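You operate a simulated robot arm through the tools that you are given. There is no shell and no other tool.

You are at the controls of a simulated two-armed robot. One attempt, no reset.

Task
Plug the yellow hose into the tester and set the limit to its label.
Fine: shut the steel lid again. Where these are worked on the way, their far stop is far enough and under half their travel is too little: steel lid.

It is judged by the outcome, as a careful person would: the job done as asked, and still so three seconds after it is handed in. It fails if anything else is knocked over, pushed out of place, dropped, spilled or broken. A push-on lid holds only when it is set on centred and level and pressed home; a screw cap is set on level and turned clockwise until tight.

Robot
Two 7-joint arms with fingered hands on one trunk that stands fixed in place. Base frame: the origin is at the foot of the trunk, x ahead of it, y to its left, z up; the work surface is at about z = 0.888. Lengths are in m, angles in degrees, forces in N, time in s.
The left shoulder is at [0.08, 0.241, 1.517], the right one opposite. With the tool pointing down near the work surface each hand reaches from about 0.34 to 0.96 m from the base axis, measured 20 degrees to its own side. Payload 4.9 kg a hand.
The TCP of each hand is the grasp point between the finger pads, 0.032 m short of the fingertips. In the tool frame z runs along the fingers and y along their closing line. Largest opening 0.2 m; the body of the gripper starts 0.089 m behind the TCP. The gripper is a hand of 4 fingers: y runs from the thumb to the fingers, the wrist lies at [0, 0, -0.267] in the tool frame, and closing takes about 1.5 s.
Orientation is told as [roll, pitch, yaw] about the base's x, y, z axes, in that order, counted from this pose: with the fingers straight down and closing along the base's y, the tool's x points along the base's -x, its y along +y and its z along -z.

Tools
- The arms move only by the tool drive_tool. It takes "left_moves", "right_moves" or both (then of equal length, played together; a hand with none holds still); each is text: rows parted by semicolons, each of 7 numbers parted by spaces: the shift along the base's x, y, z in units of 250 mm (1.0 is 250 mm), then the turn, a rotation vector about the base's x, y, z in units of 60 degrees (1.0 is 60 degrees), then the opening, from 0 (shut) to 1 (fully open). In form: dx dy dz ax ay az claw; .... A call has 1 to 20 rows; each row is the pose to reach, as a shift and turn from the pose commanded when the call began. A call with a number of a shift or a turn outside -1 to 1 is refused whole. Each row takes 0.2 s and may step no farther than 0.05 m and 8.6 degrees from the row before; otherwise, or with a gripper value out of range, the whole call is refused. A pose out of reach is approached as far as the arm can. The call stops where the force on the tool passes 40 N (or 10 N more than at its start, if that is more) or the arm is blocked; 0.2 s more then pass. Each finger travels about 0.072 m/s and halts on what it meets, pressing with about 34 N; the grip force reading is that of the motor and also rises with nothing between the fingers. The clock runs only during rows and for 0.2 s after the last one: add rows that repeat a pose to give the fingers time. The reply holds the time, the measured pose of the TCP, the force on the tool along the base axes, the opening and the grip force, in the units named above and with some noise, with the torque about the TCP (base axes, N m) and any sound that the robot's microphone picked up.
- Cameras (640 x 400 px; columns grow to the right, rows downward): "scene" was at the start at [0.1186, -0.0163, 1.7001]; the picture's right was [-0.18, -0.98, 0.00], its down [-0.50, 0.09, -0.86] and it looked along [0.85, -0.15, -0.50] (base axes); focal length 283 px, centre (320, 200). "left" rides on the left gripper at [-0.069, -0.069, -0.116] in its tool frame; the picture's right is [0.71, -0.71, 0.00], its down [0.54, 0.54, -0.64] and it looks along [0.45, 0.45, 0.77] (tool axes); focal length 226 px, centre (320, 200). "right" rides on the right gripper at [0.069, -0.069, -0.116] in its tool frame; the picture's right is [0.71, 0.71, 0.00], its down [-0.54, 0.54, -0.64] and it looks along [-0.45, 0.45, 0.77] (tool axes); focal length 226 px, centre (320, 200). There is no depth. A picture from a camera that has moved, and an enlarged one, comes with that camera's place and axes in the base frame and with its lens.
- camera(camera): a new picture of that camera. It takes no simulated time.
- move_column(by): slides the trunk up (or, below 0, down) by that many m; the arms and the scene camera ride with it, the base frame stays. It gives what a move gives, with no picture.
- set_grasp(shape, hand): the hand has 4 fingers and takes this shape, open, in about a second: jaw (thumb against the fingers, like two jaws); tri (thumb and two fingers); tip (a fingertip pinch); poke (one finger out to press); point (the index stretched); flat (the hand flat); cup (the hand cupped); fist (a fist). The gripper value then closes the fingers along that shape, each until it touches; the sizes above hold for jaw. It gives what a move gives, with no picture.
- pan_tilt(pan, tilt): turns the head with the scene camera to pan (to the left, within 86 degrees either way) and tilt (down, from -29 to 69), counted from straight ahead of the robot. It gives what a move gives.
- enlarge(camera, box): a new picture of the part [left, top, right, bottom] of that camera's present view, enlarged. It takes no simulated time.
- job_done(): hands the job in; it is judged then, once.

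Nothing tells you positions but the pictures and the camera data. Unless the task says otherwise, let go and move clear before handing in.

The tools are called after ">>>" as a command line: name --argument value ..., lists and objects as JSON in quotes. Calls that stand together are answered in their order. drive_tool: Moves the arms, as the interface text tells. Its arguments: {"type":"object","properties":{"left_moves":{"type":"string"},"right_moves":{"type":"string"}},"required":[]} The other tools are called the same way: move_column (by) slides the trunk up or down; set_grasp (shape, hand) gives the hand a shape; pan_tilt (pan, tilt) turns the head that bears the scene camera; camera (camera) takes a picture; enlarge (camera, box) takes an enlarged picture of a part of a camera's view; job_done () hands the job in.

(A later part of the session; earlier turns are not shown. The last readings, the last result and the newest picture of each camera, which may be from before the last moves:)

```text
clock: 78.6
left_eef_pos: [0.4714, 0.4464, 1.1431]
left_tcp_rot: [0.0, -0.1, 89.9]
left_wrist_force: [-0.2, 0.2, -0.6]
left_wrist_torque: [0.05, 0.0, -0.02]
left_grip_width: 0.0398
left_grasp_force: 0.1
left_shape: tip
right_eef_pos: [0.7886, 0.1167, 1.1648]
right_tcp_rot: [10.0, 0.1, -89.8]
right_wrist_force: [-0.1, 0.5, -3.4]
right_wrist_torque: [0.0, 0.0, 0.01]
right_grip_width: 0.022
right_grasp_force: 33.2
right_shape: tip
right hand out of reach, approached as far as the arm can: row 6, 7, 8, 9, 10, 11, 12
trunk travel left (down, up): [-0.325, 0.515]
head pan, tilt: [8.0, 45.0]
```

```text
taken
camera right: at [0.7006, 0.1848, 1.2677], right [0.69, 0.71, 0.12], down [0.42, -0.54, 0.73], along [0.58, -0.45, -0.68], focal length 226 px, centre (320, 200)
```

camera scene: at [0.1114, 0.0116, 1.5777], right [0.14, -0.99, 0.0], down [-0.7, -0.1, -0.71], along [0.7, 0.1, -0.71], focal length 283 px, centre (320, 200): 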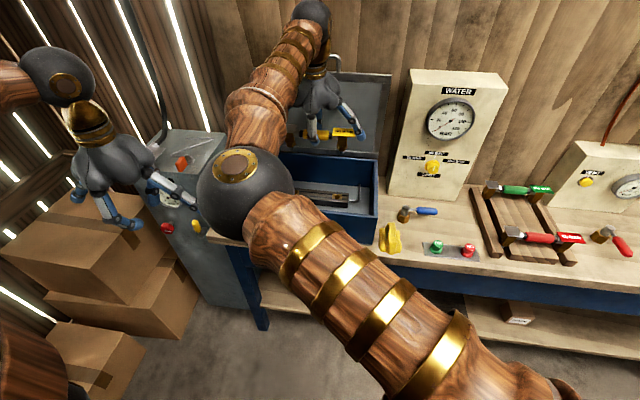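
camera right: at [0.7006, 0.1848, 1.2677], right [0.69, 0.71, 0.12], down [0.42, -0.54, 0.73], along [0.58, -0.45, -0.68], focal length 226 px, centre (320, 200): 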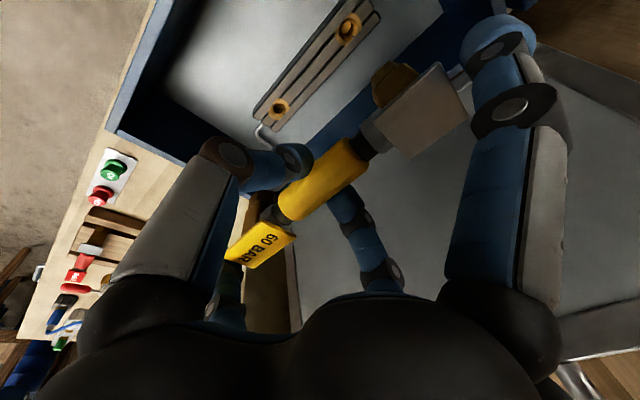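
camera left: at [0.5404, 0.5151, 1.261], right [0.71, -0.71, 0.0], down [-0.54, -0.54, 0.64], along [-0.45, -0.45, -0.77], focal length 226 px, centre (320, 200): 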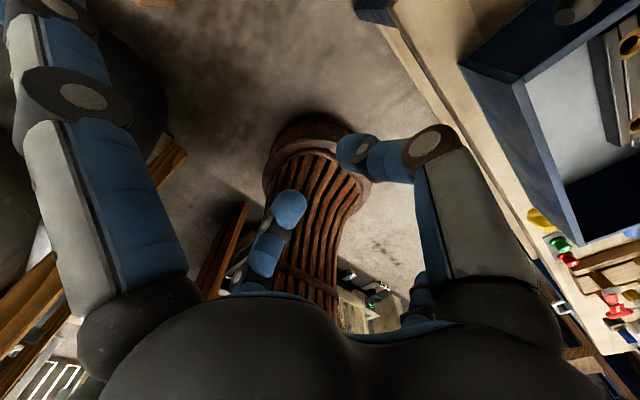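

The arm hit a joint limit at this height (0.789, 0.117, 1.165). Raising the trunk while keeping the hand low should relax the wrist, so I first move the trunk up 0.12 m, which lifts the hand, and then descend.

>>> move_column --by 0.12

>>> drive_tool --right_moves "0 0 -0.05 0 0 0 0; 0 0 -0.1 0 0 0 0"

```text
clock: 80.1
left_eef_pos: [0.4709, 0.4468, 1.2641]
left_tcp_rot: [0.0, -0.1, 89.9]
left_wrist_force: [-0.6, 0.3, -0.2]
left_wrist_torque: [0.01, -0.01, 0.01]
left_grip_width: 0.0399
left_grasp_force: 0.2
left_shape: tip
right_eef_pos: [0.7887, 0.1173, 1.2861]
right_tcp_rot: [10.2, 0.1, -89.7]
right_wrist_force: [0.5, -0.9, -3.6]
right_wrist_torque: [0.0, 0.03, 0.0]
right_grip_width: 0.0218
right_grasp_force: 33.9
right_shape: tip
trunk travel left (down, up): [-0.445, 0.395]
head pan, tilt: [8.0, 45.0]
```

```text
clock: 80.7
left_eef_pos: [0.4715, 0.4461, 1.2642]
left_tcp_rot: [0.0, -0.1, 89.9]
left_wrist_force: [0.4, 0.1, 0.0]
left_wrist_torque: [0.01, 0.0, 0.01]
left_grip_width: 0.0398
left_grasp_force: 0.0
left_shape: tip
right_eef_pos: [0.788, 0.1185, 1.2605]
right_tcp_rot: [10.2, 0.1, -89.5]
right_wrist_force: [-0.1, -0.2, -2.3]
right_wrist_torque: [-0.02, -0.04, -0.05]
right_grip_width: 0.0221
right_grasp_force: 33.7
right_shape: tip
trunk travel left (down, up): [-0.445, 0.395]
head pan, tilt: [8.0, 45.0]
```

>>> drive_tool --right_moves "0 0.01 -0.1 0 0 0 0; 0 0.02 -0.2 0 0 0 0; 0.02 0.027 -0.3 0 0 -0.008 0; 0.04 0.027 -0.4 0 0 -0.008 0; 0.055 0.027 -0.5 0 0 -0.008 0; 0.068 0.027 -0.6 0 0 -0.008 0"

>>> camera --camera "scene"

>>> camera --camera "right"

```text
clock: 82.1
left_eef_pos: [0.4715, 0.447, 1.2628]
left_tcp_rot: [0.1, -0.1, 89.9]
left_wrist_force: [-0.4, 0.4, -0.6]
left_wrist_torque: [0.0, 0.01, 0.01]
left_grip_width: 0.0398
left_grasp_force: 0.0
left_shape: tip
right_eef_pos: [0.7902, 0.1232, 1.2016]
right_tcp_rot: [10.1, 0.2, -89.8]
right_wrist_force: [0.2, 0.0, -3.0]
right_wrist_torque: [0.01, 0.04, -0.02]
right_grip_width: 0.0218
right_grasp_force: 34.1
right_shape: tip
right hand out of reach, approached as far as the arm can: row 3, 4, 5, 6
trunk travel left (down, up): [-0.445, 0.395]
head pan, tilt: [8.0, 45.0]
```

```text
taken
camera scene: at [0.1106, 0.0114, 1.6978], right [0.14, -0.99, 0.0], down [-0.7, -0.1, -0.71], along [0.7, 0.1, -0.71], focal length 283 px, centre (320, 200)
```

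scene: 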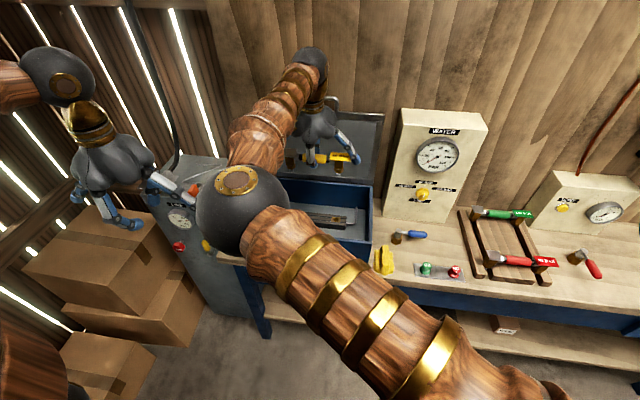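

```text
taken
camera right: at [0.7015, 0.1905, 1.3047], right [0.69, 0.71, 0.13], down [0.42, -0.54, 0.73], along [0.58, -0.45, -0.68], focal length 226 px, centre (320, 200)
```

right: 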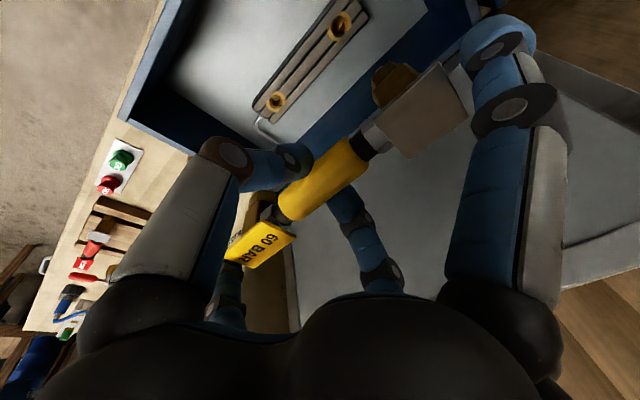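

>>> drive_tool --right_moves "0 0 -0.1 0 0 0 0; 0 0 -0.2 0 0 0 0; 0 0 -0.3 0 0 0 0; 0 0 -0.4 0 0 0 0"

```text
clock: 83.1
left_eef_pos: [0.4714, 0.4473, 1.2644]
left_tcp_rot: [0.0, 0.0, 90.0]
left_wrist_force: [-0.5, 0.4, 0.0]
left_wrist_torque: [-0.02, -0.02, -0.05]
left_grip_width: 0.0401
left_grasp_force: 0.0
left_shape: tip
right_eef_pos: [0.7727, 0.1539, 1.1502]
right_tcp_rot: [10.5, 0.7, -87.9]
right_wrist_force: [0.0, 1.1, -2.8]
right_wrist_torque: [-0.03, 0.0, -0.04]
right_grip_width: 0.0218
right_grasp_force: 34.5
right_shape: tip
right hand out of reach, approached as far as the arm can: row 1, 2, 3, 4
trunk travel left (down, up): [-0.445, 0.395]
head pan, tilt: [8.0, 45.0]
```

The arm slides along a limit here. I back off toward the robot, restore the orientation and then try to approach lower, with the forearm sloping down.

>>> drive_tool --right_moves "-0.1 -0.04 0.02 0 0 -0.012 0; -0.2 -0.08 0.02 0 0 -0.024 0; -0.3 -0.114 0.02 0 0 -0.035 0; -0.3 -0.114 -0.05 0 0 -0.035 0; -0.3 -0.114 -0.12 0 0 -0.035 0"

>>> camera --camera "scene"

```text
clock: 84.3
left_eef_pos: [0.4723, 0.4459, 1.2632]
left_tcp_rot: [0.0, 0.0, 90.0]
left_wrist_force: [0.2, 0.0, -0.9]
left_wrist_torque: [-0.01, 0.01, 0.0]
left_grip_width: 0.0398
left_grasp_force: 0.1
left_shape: tip
right_eef_pos: [0.6986, 0.1237, 1.121]
right_tcp_rot: [10.1, 0.1, -92.2]
right_wrist_force: [0.2, 0.4, -3.0]
right_wrist_torque: [0.0, 0.04, 0.01]
right_grip_width: 0.0222
right_grasp_force: 34.4
right_shape: tip
trunk travel left (down, up): [-0.445, 0.395]
head pan, tilt: [8.0, 45.0]
```

```text
taken
camera scene: at [0.1117, 0.0118, 1.6977], right [0.14, -0.99, 0.0], down [-0.7, -0.1, -0.71], along [0.7, 0.1, -0.71], focal length 283 px, centre (320, 200)
```

scene: 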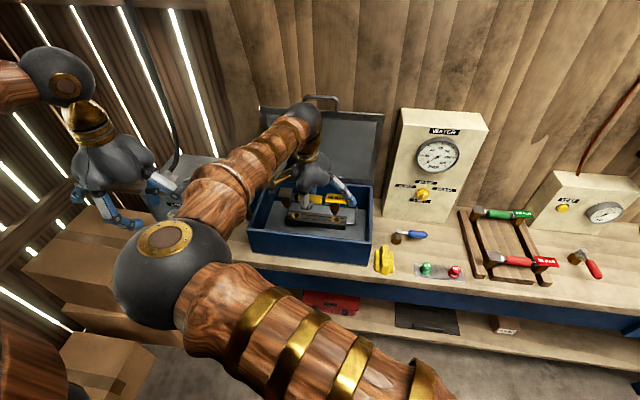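

>>> drive_tool --right_moves "0.08 0 -0.02 0 0 0.012 0; 0.16 0 -0.04 0 0 0.024 0; 0.24 0 -0.06 0 0 0.036 0; 0.3 0 -0.06 0 0 0.036 0; 0.36 0 -0.06 0 0 0.036 0"

```text
clock: 85.5
left_eef_pos: [0.4741, 0.4462, 1.2643]
left_tcp_rot: [-0.1, -0.1, 90.0]
left_wrist_force: [0.6, 0.8, 0.4]
left_wrist_torque: [-0.02, -0.04, 0.01]
left_grip_width: 0.0399
left_grasp_force: 0.1
left_shape: tip
right_eef_pos: [0.7884, 0.1226, 1.1049]
right_tcp_rot: [10.0, 0.1, -90.1]
right_wrist_force: [0.3, 0.2, -2.4]
right_wrist_torque: [0.0, 0.02, 0.02]
right_grip_width: 0.0218
right_grasp_force: 33.7
right_shape: tip
trunk travel left (down, up): [-0.445, 0.395]
head pan, tilt: [8.0, 45.0]
```

That worked: at the lower height the arm reaches with exact orientation. I go on to x=0.805, y=0.125 and down to a hover with the pins just above the sockets.

>>> drive_tool --right_moves "0.03 0.005 -0.05 0 0 0 0; 0.05 0.01 -0.12 0 0 0 0; 0.066 0.011 -0.2 0 0 0 0; 0.066 0.011 -0.28 0 0 0 0"

>>> camera --camera "scene"

>>> camera --camera "right"

```text
clock: 86.5
left_eef_pos: [0.4701, 0.4459, 1.2643]
left_tcp_rot: [0.0, -0.1, 90.0]
left_wrist_force: [0.5, -0.4, 0.6]
left_wrist_torque: [0.0, -0.02, -0.05]
left_grip_width: 0.0399
left_grasp_force: 0.1
left_shape: tip
right_eef_pos: [0.7877, 0.1248, 1.1073]
right_tcp_rot: [10.1, 0.1, -90.0]
right_wrist_force: [-0.1, -0.2, -2.2]
right_wrist_torque: [0.01, -0.01, 0.01]
right_grip_width: 0.0218
right_grasp_force: 34.1
right_shape: tip
right hand out of reach, approached as far as the arm can: row 1, 2, 3, 4
trunk travel left (down, up): [-0.445, 0.395]
head pan, tilt: [8.0, 45.0]
```

```text
taken
camera scene: at [0.1103, 0.0114, 1.6978], right [0.14, -0.99, 0.0], down [-0.7, -0.1, -0.71], along [0.7, 0.1, -0.71], focal length 283 px, centre (320, 200)
```

scene: 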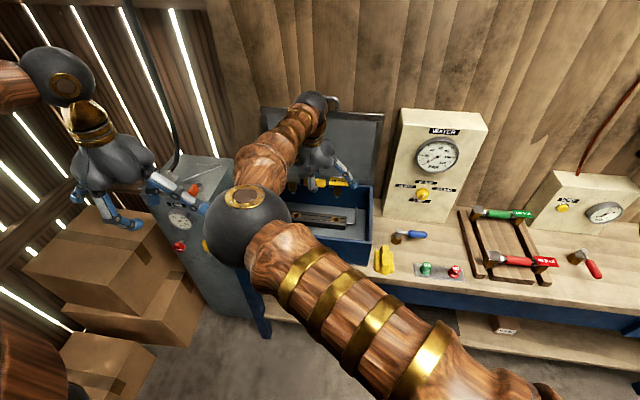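

```text
taken
camera right: at [0.6996, 0.191, 1.2096], right [0.7, 0.71, 0.13], down [0.42, -0.54, 0.73], along [0.58, -0.45, -0.68], focal length 226 px, centre (320, 200)
```

right: 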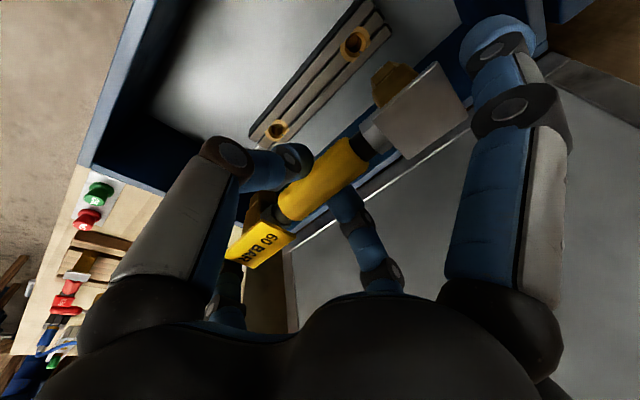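

The forward limit looks like a fixed shoulder-to-wrist distance, so the shoulder should be level with the wrist when inserting. I raise the hand with the arm first, then lower the trunk, which carries the hand back down.

>>> drive_tool --right_moves "-0.06 0.002 0.1 0 0 0 0; -0.12 0.002 0.2 0 0 0 0; -0.15 0.002 0.32 0 0 0 0; -0.15 0.002 0.44 0 0 0 0; -0.15 0.002 0.58 0 0 0 0"

>>> move_column --by -0.2

>>> camera --camera "scene"

```text
clock: 87.7
left_eef_pos: [0.4709, 0.4463, 1.2642]
left_tcp_rot: [-0.1, -0.1, 90.0]
left_wrist_force: [-0.3, -0.6, 0.1]
left_wrist_torque: [0.0, -0.01, -0.01]
left_grip_width: 0.0397
left_grasp_force: 0.0
left_shape: tip
right_eef_pos: [0.7494, 0.123, 1.2522]
right_tcp_rot: [10.0, 0.0, -90.1]
right_wrist_force: [-0.1, -0.1, -2.2]
right_wrist_torque: [0.0, 0.01, -0.01]
right_grip_width: 0.0221
right_grasp_force: 33.5
right_shape: tip
trunk travel left (down, up): [-0.445, 0.395]
head pan, tilt: [8.0, 45.0]
```

```text
clock: 89.9
left_eef_pos: [0.4708, 0.4458, 1.0637]
left_tcp_rot: [0.0, -0.1, 89.9]
left_wrist_force: [-0.8, 0.1, -0.9]
left_wrist_torque: [0.03, 0.02, -0.05]
left_grip_width: 0.0398
left_grasp_force: 0.0
left_shape: tip
right_eef_pos: [0.751, 0.124, 1.0529]
right_tcp_rot: [10.2, 0.0, -90.1]
right_wrist_force: [0.0, 1.3, -3.1]
right_wrist_torque: [0.0, 0.03, -0.02]
right_grip_width: 0.0218
right_grasp_force: 33.9
right_shape: tip
trunk travel left (down, up): [-0.245, 0.595]
head pan, tilt: [8.0, 45.0]
```

```text
taken
camera scene: at [0.1102, 0.0113, 1.4979], right [0.14, -0.99, 0.0], down [-0.7, -0.1, -0.71], along [0.7, 0.1, -0.71], focal length 283 px, centre (320, 200)
```

scene: 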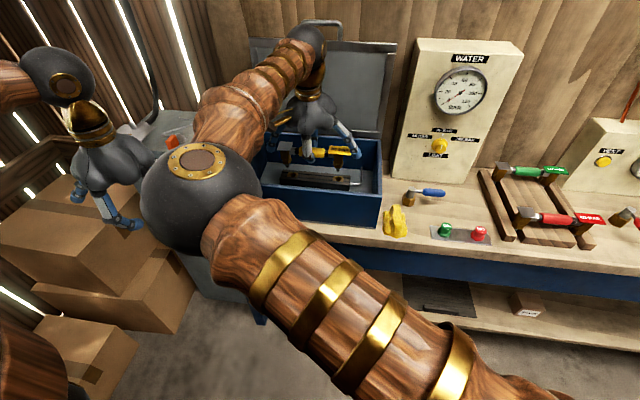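

Now the shoulder is about level with the wrist. I move forward with 3° more tilt (small enough for the plugs) and hover over the sockets.

>>> drive_tool --right_moves "0.05 0.005 0 0 -0.0125 0 0; 0.1 0.005 0 0 -0.025 0 0; 0.15 0.005 0 0 -0.0375 0 0; 0.2 0.005 0 0 -0.05 0 0; 0.2 0.005 -0.092 0 -0.05 0 0"

>>> camera --camera "scene"

>>> camera --camera "right"

```text
clock: 91.1
left_eef_pos: [0.4702, 0.4452, 1.0634]
left_tcp_rot: [0.0, -0.1, 90.0]
left_wrist_force: [0.0, -0.9, 0.0]
left_wrist_torque: [0.01, -0.01, 0.0]
left_grip_width: 0.04
left_grasp_force: 0.1
left_shape: tip
right_eef_pos: [0.7983, 0.1251, 1.0519]
right_tcp_rot: [13.2, 0.3, -89.6]
right_wrist_force: [0.1, 0.1, -2.6]
right_wrist_torque: [0.03, -0.01, 0.01]
right_grip_width: 0.022
right_grasp_force: 34.2
right_shape: tip
right hand out of reach, approached as far as the arm can: row 5
trunk travel left (down, up): [-0.245, 0.595]
head pan, tilt: [8.0, 45.0]
```

```text
taken
camera scene: at [0.1097, 0.0115, 1.4979], right [0.14, -0.99, 0.0], down [-0.7, -0.1, -0.71], along [0.7, 0.1, -0.71], focal length 283 px, centre (320, 200)
```

scene: 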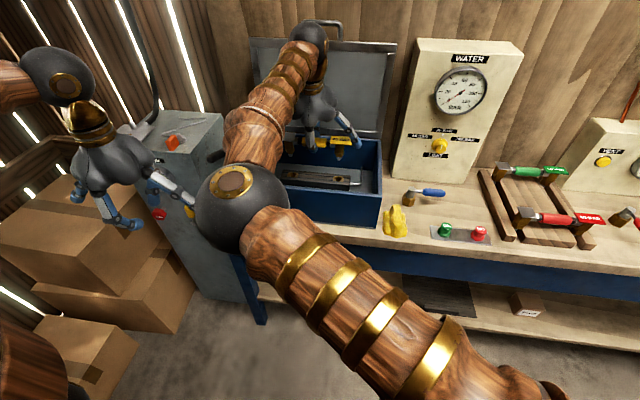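

```text
taken
camera right: at [0.7049, 0.1917, 1.1502], right [0.68, 0.71, 0.17], down [0.38, -0.54, 0.75], along [0.62, -0.45, -0.64], focal length 226 px, centre (320, 200)
```

right: 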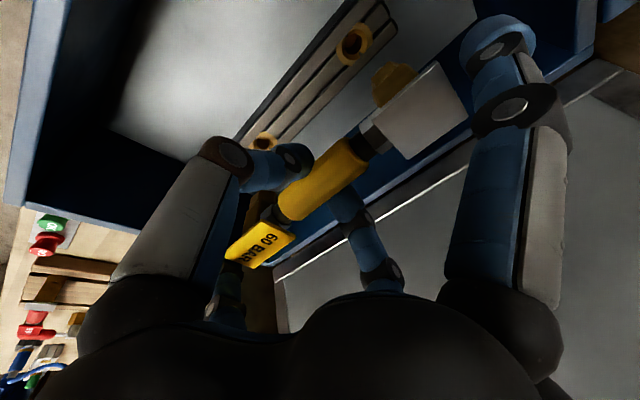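

The binding limit appears to be the wrist roll at yaw −90°, where one or two degrees buys several centimetres. I relax the yaw by 1.5° (only ±2 mm at the pins) and try to descend.

>>> drive_tool --right_moves "0 0 0 0 0 0.02 0; 0.006 0 -0.03 0 0 0.03 0; 0.01 0 -0.06 0 0 0.03 0; 0.01 0 -0.09 0 0 0.03 0"

>>> enlarge --camera "scene" --box '[260, 100, 400, 230]'

>>> enlarge --camera "right" --box '[220, 0, 480, 200]'

```text
clock: 92.1
left_eef_pos: [0.4711, 0.4456, 1.0643]
left_tcp_rot: [-0.1, -0.2, 90.1]
left_wrist_force: [1.1, -1.2, 0.0]
left_wrist_torque: [-0.03, 0.02, 0.0]
left_grip_width: 0.0397
left_grasp_force: 0.0
left_shape: tip
right_eef_pos: [0.8017, 0.1255, 1.0289]
right_tcp_rot: [13.1, 0.1, -88.2]
right_wrist_force: [1.1, -0.2, -2.2]
right_wrist_torque: [0.04, 0.01, 0.01]
right_grip_width: 0.0221
right_grasp_force: 34.1
right_shape: tip
trunk travel left (down, up): [-0.245, 0.595]
head pan, tilt: [8.0, 45.0]
```

```text
3.08 times, centred on (330, 165) of scene
camera zoom: at [0.1105, 0.0114, 1.4978], right [0.14, -0.99, 0.0], down [-0.7, -0.1, -0.71], along [0.7, 0.1, -0.71], focal length 871 px, centre (289, 308)
```

zoom: 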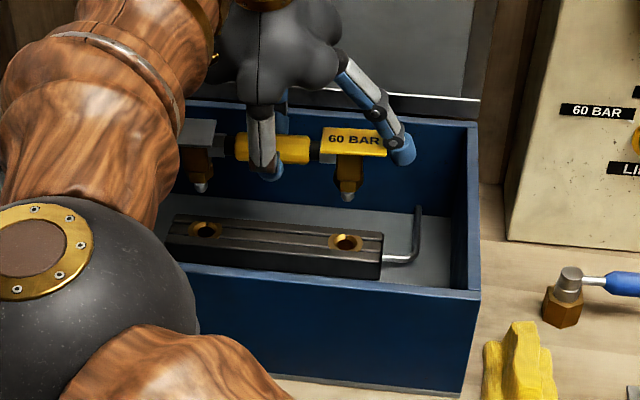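

```text
2.00 times, centred on (350, 100) of right
camera zoom: at [0.7072, 0.1895, 1.1273], right [0.67, 0.73, 0.16], down [0.4, -0.53, 0.75], along [0.63, -0.43, -0.64], focal length 452 px, centre (260, 400)
```

zoom: 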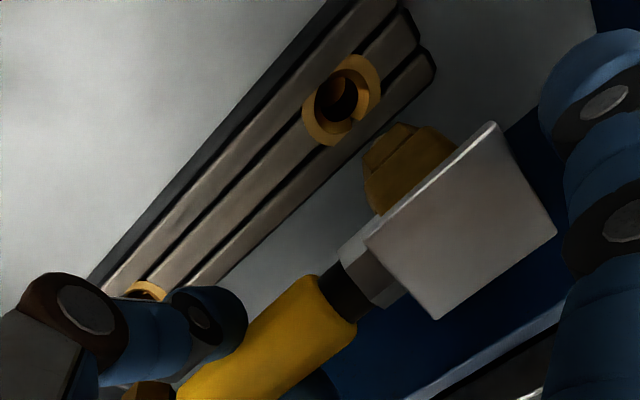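

The arm now reaches (0.802, 0.1255, 1.029) exactly, and the scene view shows both pins right over the sockets in y. I lower 4 cm to just above the sockets and measure again.

>>> drive_tool --right_moves "-0.004 -0.002 -0.05 0 0 0 0; -0.008 -0.003 -0.1 0 0 0 0; -0.008 -0.003 -0.14 0 0 0 0"

>>> enlarge --camera "scene" --box '[280, 130, 360, 190]'

>>> enlarge --camera "right" --box '[220, 0, 480, 200]'

```text
clock: 92.9
left_eef_pos: [0.4726, 0.4449, 1.0642]
left_tcp_rot: [-0.1, -0.1, 90.0]
left_wrist_force: [0.1, -0.2, 0.3]
left_wrist_torque: [-0.03, -0.02, 0.0]
left_grip_width: 0.0397
left_grasp_force: 0.2
left_shape: tip
right_eef_pos: [0.8007, 0.1236, 0.9939]
right_tcp_rot: [13.0, 0.0, -88.2]
right_wrist_force: [0.0, 0.2, -2.9]
right_wrist_torque: [-0.03, 0.03, -0.02]
right_grip_width: 0.0221
right_grasp_force: 33.5
right_shape: tip
trunk travel left (down, up): [-0.245, 0.595]
head pan, tilt: [8.0, 45.0]
```

```text
6.67 times, centred on (320, 160) of scene
camera zoom: at [0.1106, 0.0114, 1.4978], right [0.14, -0.99, 0.0], down [-0.7, -0.1, -0.71], along [0.7, 0.1, -0.71], focal length 1887 px, centre (320, 467)
```

zoom: 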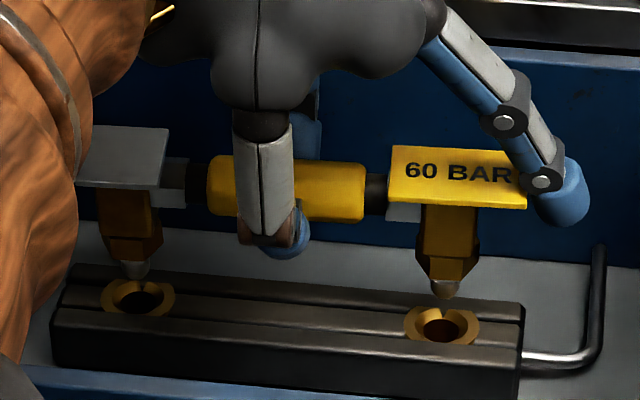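

```text
2.00 times, centred on (350, 100) of right
camera zoom: at [0.7052, 0.1882, 1.0916], right [0.67, 0.73, 0.16], down [0.4, -0.53, 0.75], along [0.63, -0.43, -0.64], focal length 452 px, centre (260, 400)
```

zoom: 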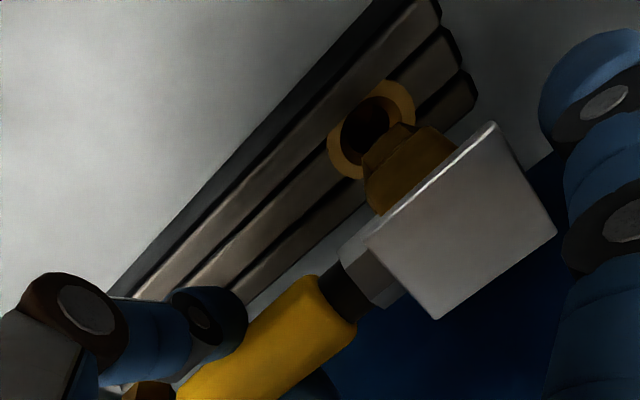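

Pins are at about x=0.809, z≈0.913, right above the sockets (x≈0.8095); the only residual is ~2° of yaw. I try to take back about 1° of yaw here and nudge y by 1 mm.

>>> drive_tool --right_moves "0 0.003 0 0 0 -0.01 0; 0 0.003 0 0 0 -0.02 0; 0 0.003 0 0 0 -0.025 0"

>>> enlarge --camera "scene" --box '[280, 130, 360, 190]'

```text
clock: 93.7
left_eef_pos: [0.4718, 0.4459, 1.0636]
left_tcp_rot: [0.1, -0.2, 90.0]
left_wrist_force: [0.2, 0.3, 0.2]
left_wrist_torque: [0.03, 0.01, -0.01]
left_grip_width: 0.0396
left_grasp_force: 0.1
left_shape: tip
right_eef_pos: [0.8005, 0.1252, 0.9939]
right_tcp_rot: [13.1, 0.1, -89.8]
right_wrist_force: [0.2, -0.2, -2.7]
right_wrist_torque: [0.0, 0.0, 0.01]
right_grip_width: 0.022
right_grasp_force: 33.6
right_shape: tip
trunk travel left (down, up): [-0.245, 0.595]
head pan, tilt: [8.0, 45.0]
```

```text
6.67 times, centred on (320, 160) of scene
camera zoom: at [0.1104, 0.0114, 1.4978], right [0.14, -0.99, 0.0], down [-0.7, -0.1, -0.71], along [0.7, 0.1, -0.71], focal length 1887 px, centre (320, 467)
```

zoom: 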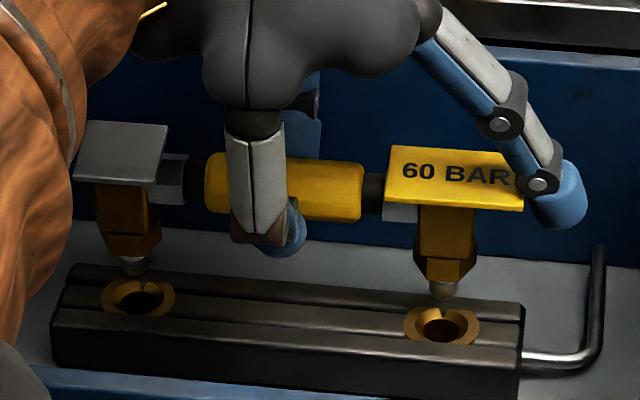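

Aligned to about 1 mm. I lower gently in small steps, watching force.

>>> drive_tool --right_moves "0 -0.004 -0.02 0 0 0 0; 0 -0.004 -0.04 0 0 0 0; 0 -0.004 -0.06 0 0 0 0; 0 -0.004 -0.08 0 0 0 0; 0 -0.004 -0.1 0 0 0 0; 0 -0.004 -0.12 0 0 0 0"

>>> enlarge --camera "scene" --box '[280, 130, 360, 190]'

```text
clock: 95.1
left_eef_pos: [0.4707, 0.4458, 1.0638]
left_tcp_rot: [0.0, -0.2, 90.0]
left_wrist_force: [0.4, 0.7, -0.1]
left_wrist_torque: [0.01, 0.02, -0.01]
left_grip_width: 0.0397
left_grasp_force: 0.2
left_shape: tip
right_eef_pos: [0.7987, 0.1236, 0.9644]
right_tcp_rot: [13.1, 0.1, -89.9]
right_wrist_force: [-4.8, 0.0, -0.6]
right_wrist_torque: [0.0, 0.31, -0.04]
right_grip_width: 0.0219
right_grasp_force: 34.0
right_shape: tip
trunk travel left (down, up): [-0.245, 0.595]
head pan, tilt: [8.0, 45.0]
```

```text
6.67 times, centred on (320, 160) of scene
camera zoom: at [0.1101, 0.0114, 1.4978], right [0.14, -0.99, 0.0], down [-0.7, -0.1, -0.71], along [0.7, 0.1, -0.71], focal length 1887 px, centre (320, 467)
```

zoom: 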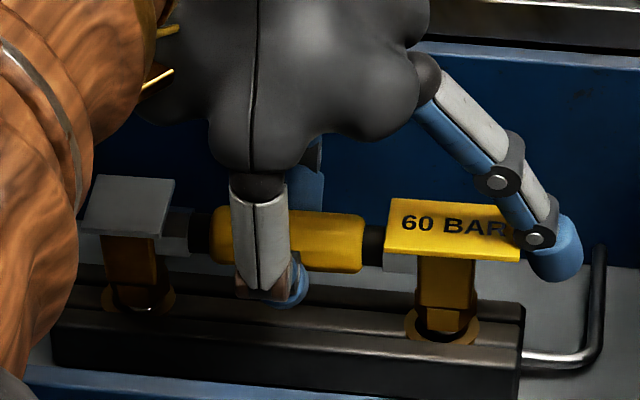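

Both pins are inside the sockets, with a small side force (−4.8 N in x). I continue pressing down in small steps and watch for a stop or click.

>>> drive_tool --right_moves "0 0 -0.02 0 0 0 0; 0 0 -0.04 0 0 0 0; 0 0 -0.06 0 0 0 0"

>>> enlarge --camera "scene" --box '[280, 130, 360, 190]'

```text
clock: 95.9
left_eef_pos: [0.4694, 0.4452, 1.0656]
left_tcp_rot: [-0.2, -0.1, 90.0]
left_wrist_force: [0.2, -0.3, -0.3]
left_wrist_torque: [0.0, 0.02, -0.01]
left_grip_width: 0.0397
left_grasp_force: 0.0
left_shape: tip
right_eef_pos: [0.7991, 0.124, 0.9557]
right_tcp_rot: [13.5, 0.3, -89.8]
right_wrist_force: [2.1, 1.8, 28.5]
right_wrist_torque: [-0.04, -0.27, -0.03]
right_grip_width: 0.0231
right_grasp_force: 33.9
right_shape: tip
trunk travel left (down, up): [-0.245, 0.595]
head pan, tilt: [8.0, 45.0]
```

```text
6.67 times, centred on (320, 160) of scene
camera zoom: at [0.1069, 0.0112, 1.4987], right [0.14, -0.99, 0.0], down [-0.7, -0.1, -0.71], along [0.7, 0.1, -0.71], focal length 1887 px, centre (320, 467)
```

zoom: 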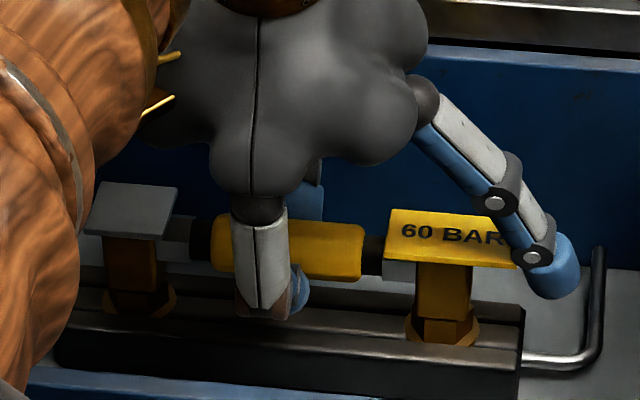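

There is now 28 N of resistance at TCP z≈0.956. I look closely to judge whether the plugs are home.

>>> enlarge --camera "scene" --box '[322, 150, 352, 180]'

>>> enlarge --camera "scene" --box '[284, 148, 314, 178]'

>>> enlarge --camera "right" --box '[320, 30, 440, 140]'

```text
13.33 times, centred on (337, 165) of scene
camera zoom: at [0.1069, 0.0112, 1.4987], right [0.14, -0.99, 0.0], down [-0.7, -0.1, -0.71], along [0.7, 0.1, -0.71], focal length 3773 px, centre (93, 667)
```

zoom: 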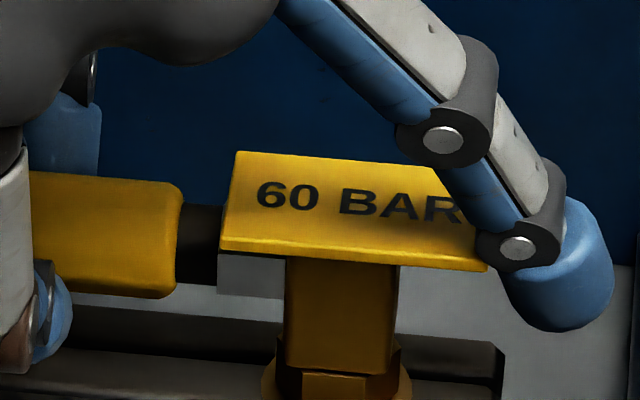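

```text
13.33 times, centred on (299, 163) of scene
camera zoom: at [0.1069, 0.0112, 1.4987], right [0.14, -0.99, 0.0], down [-0.7, -0.1, -0.71], along [0.7, 0.1, -0.71], focal length 3773 px, centre (600, 693)
```

zoom: 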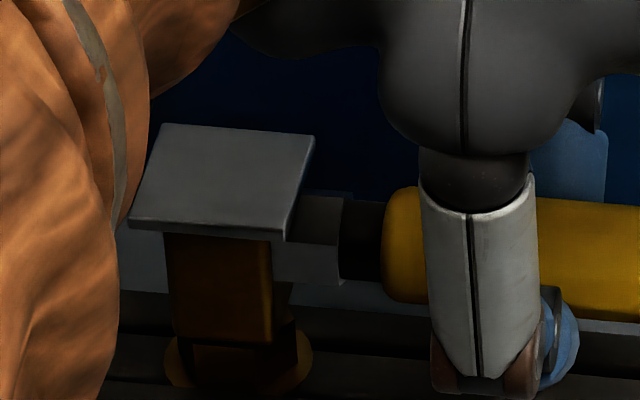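

```text
3.64 times, centred on (380, 85) of right
camera zoom: at [0.7049, 0.1911, 1.0527], right [0.68, 0.71, 0.17], down [0.38, -0.54, 0.75], along [0.62, -0.45, -0.64], focal length 822 px, centre (102, 618)
```

zoom: 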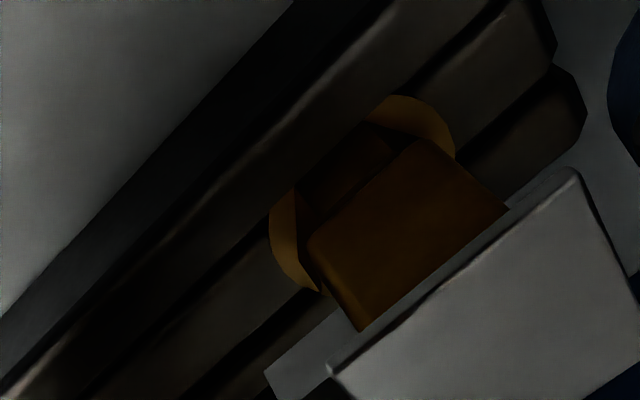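

>>> enlarge --camera "scene" --box '[324, 162, 350, 182]'

>>> enlarge --camera "scene" --box '[284, 158, 312, 180]'

```text
16.00 times, centred on (337, 172) of scene
camera zoom: at [0.1069, 0.0112, 1.4987], right [0.14, -0.99, 0.0], down [-0.7, -0.1, -0.71], along [0.7, 0.1, -0.71], focal length 4528 px, centre (48, 648)
```

zoom: 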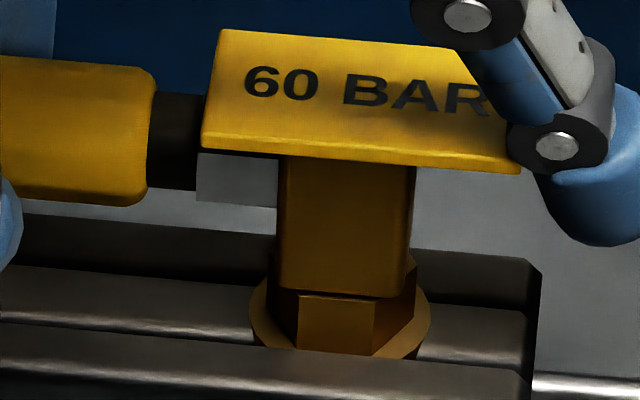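

```text
16.00 times, centred on (298, 169) of scene
camera zoom: at [0.1069, 0.0112, 1.4987], right [0.14, -0.99, 0.0], down [-0.7, -0.1, -0.71], along [0.7, 0.1, -0.71], focal length 4528 px, centre (672, 696)
```

zoom: 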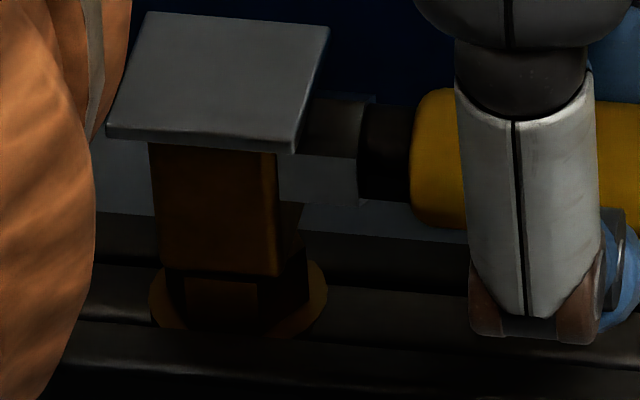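

>>> drive_tool --right_moves "0 0 -0.012 0 0 0 0; 0 0 -0.024 0 0 0 0; 0 0 -0.024 0 0 0 0"

>>> enlarge --camera "scene" --box '[280, 130, 360, 190]'

>>> enlarge --camera "scene" --box '[324, 162, 350, 182]'

```text
clock: 96.3
left_eef_pos: [0.4683, 0.4453, 1.065]
left_tcp_rot: [-0.3, -0.1, 90.0]
left_wrist_force: [0.3, -0.6, -0.3]
left_wrist_torque: [-0.04, 0.01, 0.02]
left_grip_width: 0.0398
left_grasp_force: 0.0
left_shape: tip
right_eef_pos: [0.8001, 0.1236, 0.9549]
right_tcp_rot: [13.7, 0.3, -89.7]
right_wrist_force: [-10.3, -0.6, 25.3]
right_wrist_torque: [-0.05, 0.19, -0.02]
right_grip_width: 0.0247
right_grasp_force: 34.3
right_shape: tip
trunk travel left (down, up): [-0.245, 0.595]
head pan, tilt: [8.0, 45.0]
stopped in row 2 (right hand): the force on the tool passed its limit at 42 N (the readings are from after the stop); the commanded pose is now the measured one
```

```text
6.67 times, centred on (320, 160) of scene
camera zoom: at [0.1063, 0.0108, 1.4981], right [0.14, -0.99, 0.0], down [-0.7, -0.1, -0.71], along [0.7, 0.1, -0.71], focal length 1887 px, centre (320, 467)
```

zoom: 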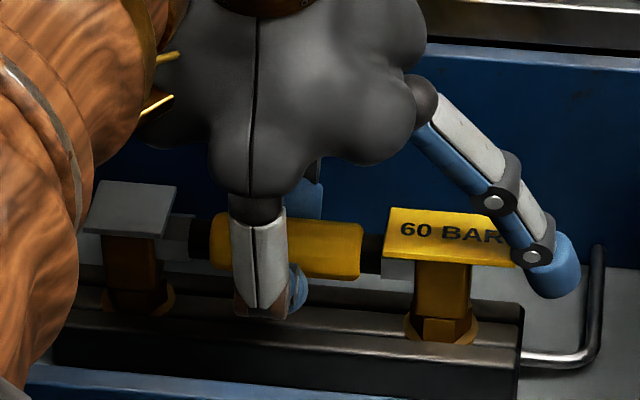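

```text
16.00 times, centred on (337, 172) of scene
camera zoom: at [0.1063, 0.0108, 1.4981], right [0.14, -0.99, 0.0], down [-0.7, -0.1, -0.71], along [0.7, 0.1, -0.71], focal length 4528 px, centre (48, 648)
```

zoom: 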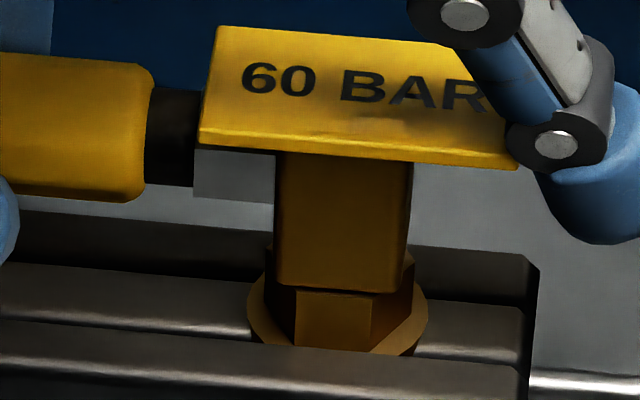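

The plugs stop firmly (over 40 N with no more travel), with the hex feet inside the socket rings. I release the grip gently and look at how the hose sits.

>>> drive_tool --right_moves "0 0 0.004 0 0 0 0.1; 0 0 0.004 0 0 0 0.2; 0 0 0.004 0 0 0 0.25; 0 0 0.004 0 0 0 0.25"

>>> enlarge --camera "scene" --box '[280, 130, 360, 190]'

>>> camera --camera "right"

```text
clock: 97.3
left_eef_pos: [0.4711, 0.4458, 1.0633]
left_tcp_rot: [0.0, 0.0, 90.0]
left_wrist_force: [-0.4, 0.6, 0.4]
left_wrist_torque: [-0.01, -0.01, 0.01]
left_grip_width: 0.0396
left_grasp_force: 0.0
left_shape: tip
right_eef_pos: [0.7999, 0.1243, 0.951]
right_tcp_rot: [13.5, 0.2, -89.7]
right_wrist_force: [-0.4, 1.2, -0.2]
right_wrist_torque: [0.03, 0.02, 0.04]
right_grip_width: 0.0497
right_grasp_force: 0.0
right_shape: tip
trunk travel left (down, up): [-0.245, 0.595]
head pan, tilt: [8.0, 45.0]
```

```text
6.67 times, centred on (320, 160) of scene
camera zoom: at [0.1089, 0.0111, 1.4978], right [0.14, -0.99, 0.0], down [-0.7, -0.1, -0.71], along [0.7, 0.1, -0.71], focal length 1887 px, centre (320, 467)
```

zoom: 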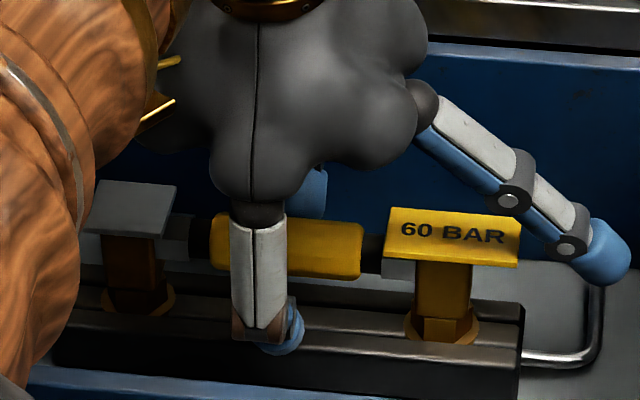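

```text
taken
camera right: at [0.7064, 0.191, 1.0487], right [0.68, 0.71, 0.17], down [0.38, -0.54, 0.75], along [0.62, -0.45, -0.64], focal length 226 px, centre (320, 200)
```

right: 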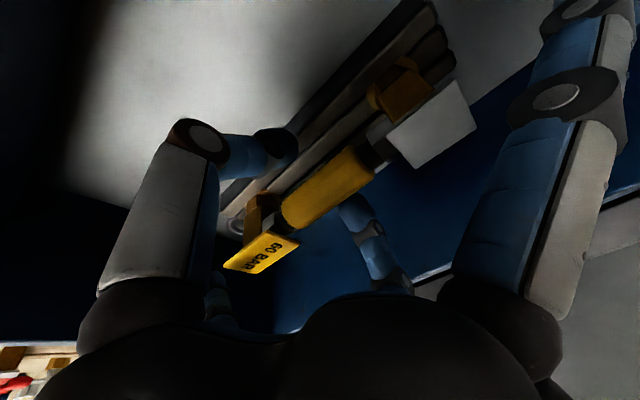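

The hose stays seated after release. I withdraw the hand up and back along its own direction.

>>> drive_tool --right_moves "-0.01 0 0.04 0 0 0 0.27; -0.025 0 0.1 0 0 0 0.3; -0.05 0 0.18 0 0 0 0.3; -0.08 0 0.28 0 0 0 0.3; -0.13 0 0.4 0 0 0 0.3; -0.18 0 0.5 0 0 0 0.3"

>>> enlarge --camera "scene" --box '[260, 110, 390, 220]'

>>> camera --camera "right"

```text
clock: 98.7
left_eef_pos: [0.4689, 0.4464, 1.064]
left_tcp_rot: [-0.2, 0.0, 90.0]
left_wrist_force: [0.2, 0.8, 0.1]
left_wrist_torque: [0.01, -0.04, 0.02]
left_grip_width: 0.0398
left_grasp_force: 0.0
left_shape: tip
right_eef_pos: [0.7539, 0.1236, 1.0765]
right_tcp_rot: [13.5, 0.3, -89.8]
right_wrist_force: [0.1, -0.5, 0.5]
right_wrist_torque: [-0.02, -0.01, 0.03]
right_grip_width: 0.0597
right_grasp_force: 0.1
right_shape: tip
trunk travel left (down, up): [-0.245, 0.595]
head pan, tilt: [8.0, 45.0]
```

```text
3.64 times, centred on (325, 165) of scene
camera zoom: at [0.109, 0.0114, 1.4979], right [0.14, -0.99, 0.0], down [-0.7, -0.1, -0.71], along [0.7, 0.1, -0.71], focal length 1029 px, centre (302, 327)
```

zoom: 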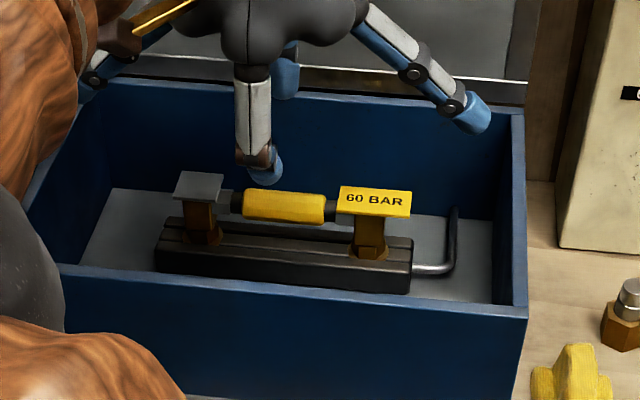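

```text
taken
camera right: at [0.6603, 0.1907, 1.174], right [0.68, 0.71, 0.17], down [0.38, -0.54, 0.75], along [0.62, -0.45, -0.64], focal length 226 px, centre (320, 200)
```

right: 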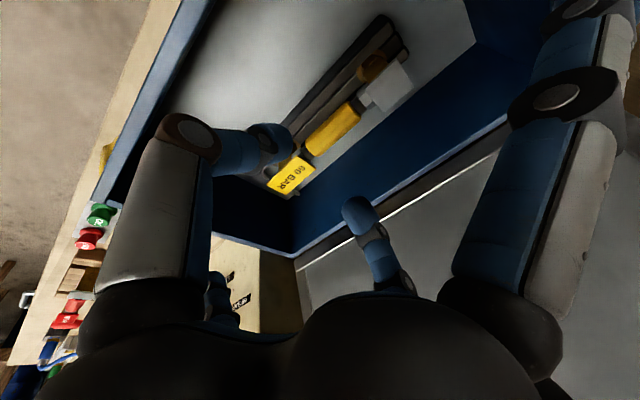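

>>> enlarge --camera "scene" --box '[288, 145, 352, 195]'

>>> enlarge --camera "right" --box '[250, 0, 430, 210]'

```text
8.00 times, centred on (320, 170) of scene
camera zoom: at [0.109, 0.0114, 1.4979], right [0.14, -0.99, 0.0], down [-0.7, -0.1, -0.71], along [0.7, 0.1, -0.71], focal length 2264 px, centre (320, 440)
```

zoom: 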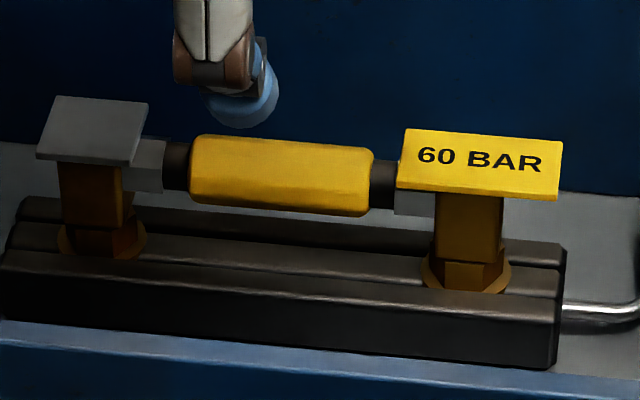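

```text
1.90 times, centred on (340, 105) of right
camera zoom: at [0.6603, 0.1907, 1.174], right [0.68, 0.71, 0.17], down [0.38, -0.54, 0.75], along [0.62, -0.45, -0.64], focal length 431 px, centre (282, 381)
```

zoom: 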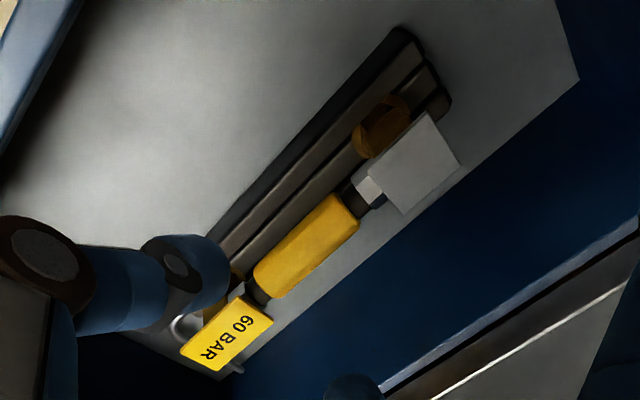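

The hose sits level and parallel in the block, with the hex feet bottomed in their 3.7 mm recesses, so I take it as fully plugged. Next comes the LIMIT knob; I zoom in on it.

>>> enlarge --camera "scene" --box '[400, 120, 480, 170]'

>>> camera --camera "scene"

```text
8.00 times, centred on (440, 145) of scene
camera zoom: at [0.109, 0.0114, 1.4979], right [0.14, -0.99, 0.0], down [-0.7, -0.1, -0.71], along [0.7, 0.1, -0.71], focal length 2264 px, centre (-640, 640)
```

zoom: 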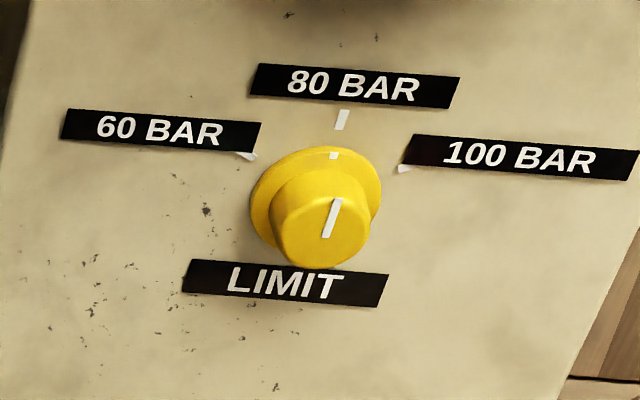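

```text
taken
camera scene: at [0.109, 0.0114, 1.4979], right [0.14, -0.99, 0.0], down [-0.7, -0.1, -0.71], along [0.7, 0.1, -0.71], focal length 283 px, centre (320, 200)
```

scene: 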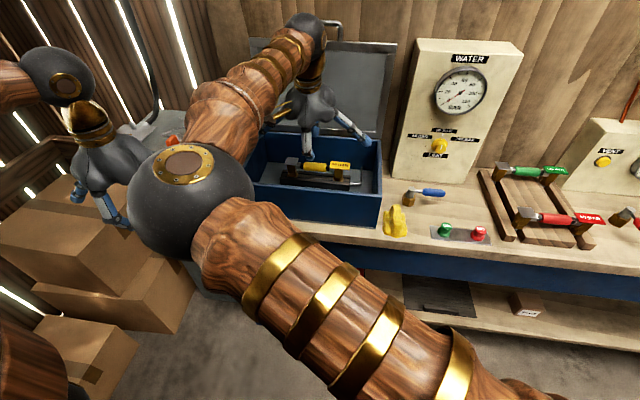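

The limit ticks triangulate to a knob axis at y≈−0.245, z≈1.012, panel face x≈0.874, cap front x≈0.849; the knob points at 80 BAR now, so it needs a 60° counter-clockwise turn. I withdraw the right hand from the box and bring it back to a neutral yaw.

>>> drive_tool --right_moves "-0.05 0 0.1 0 0 0 0.3; -0.1 0 0.2 0 0 0 0.3; -0.18 -0.04 0.32 0 0 0 0.3; -0.26 -0.1 0.44 0 0 0 0.3; -0.34 -0.2 0.55 0 0 0 0.3; -0.42 -0.3 0.62 0 0 0 0.3; -0.46 -0.42 0.66 0 0 0 0.3; -0.46 -0.54 0.66 0 0 0 0.3; -0.46 -0.66 0.66 0 0 0 0.3; -0.46 -0.78 0.66 0 0 0 0.3"

>>> drive_tool --right_moves "0 -0.06 0 0 0 0.12 0.3; 0 -0.12 0 0 0 0.24 0.3; 0 -0.18 0 0 0 0.36 0.3; 0 -0.24 0 0 0 0.48 0.3; 0 -0.3 0 0 0 0.6 0.3; 0 -0.36 0 0 0 0.72 0.3; 0 -0.42 0 0 0 0.84 0.3; 0 -0.48 0 0 0 0.96 0.3"

>>> camera --camera "scene"

```text
clock: 100.9
left_eef_pos: [0.4697, 0.4456, 1.0637]
left_tcp_rot: [0.0, -0.1, 90.0]
left_wrist_force: [-0.7, 0.1, 0.1]
left_wrist_torque: [0.02, -0.02, 0.0]
left_grip_width: 0.0397
left_grasp_force: 0.1
left_shape: tip
right_eef_pos: [0.6401, -0.0699, 1.2379]
right_tcp_rot: [13.4, -0.9, -89.5]
right_wrist_force: [-1.0, -0.5, 0.2]
right_wrist_torque: [0.0, -0.01, 0.02]
right_grip_width: 0.0596
right_grasp_force: 0.0
right_shape: tip
trunk travel left (down, up): [-0.245, 0.595]
head pan, tilt: [8.0, 45.0]
```

```text
clock: 102.7
left_eef_pos: [0.473, 0.4452, 1.0634]
left_tcp_rot: [0.0, -0.2, 90.0]
left_wrist_force: [1.0, 0.0, -0.8]
left_wrist_torque: [0.04, -0.01, -0.03]
left_grip_width: 0.0396
left_grasp_force: 0.0
left_shape: tip
right_eef_pos: [0.6421, -0.1923, 1.2323]
right_tcp_rot: [11.7, 0.1, -32.1]
right_wrist_force: [-0.1, 0.3, 0.1]
right_wrist_torque: [0.01, -0.02, -0.01]
right_grip_width: 0.0597
right_grasp_force: 0.0
right_shape: tip
trunk travel left (down, up): [-0.245, 0.595]
head pan, tilt: [8.0, 45.0]
```

```text
taken
camera scene: at [0.1105, 0.0103, 1.4978], right [0.14, -0.99, 0.0], down [-0.7, -0.1, -0.71], along [0.7, 0.1, -0.71], focal length 283 px, centre (320, 200)
```

scene: 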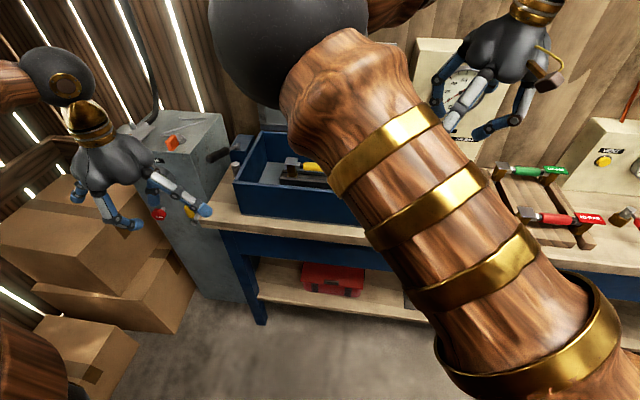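

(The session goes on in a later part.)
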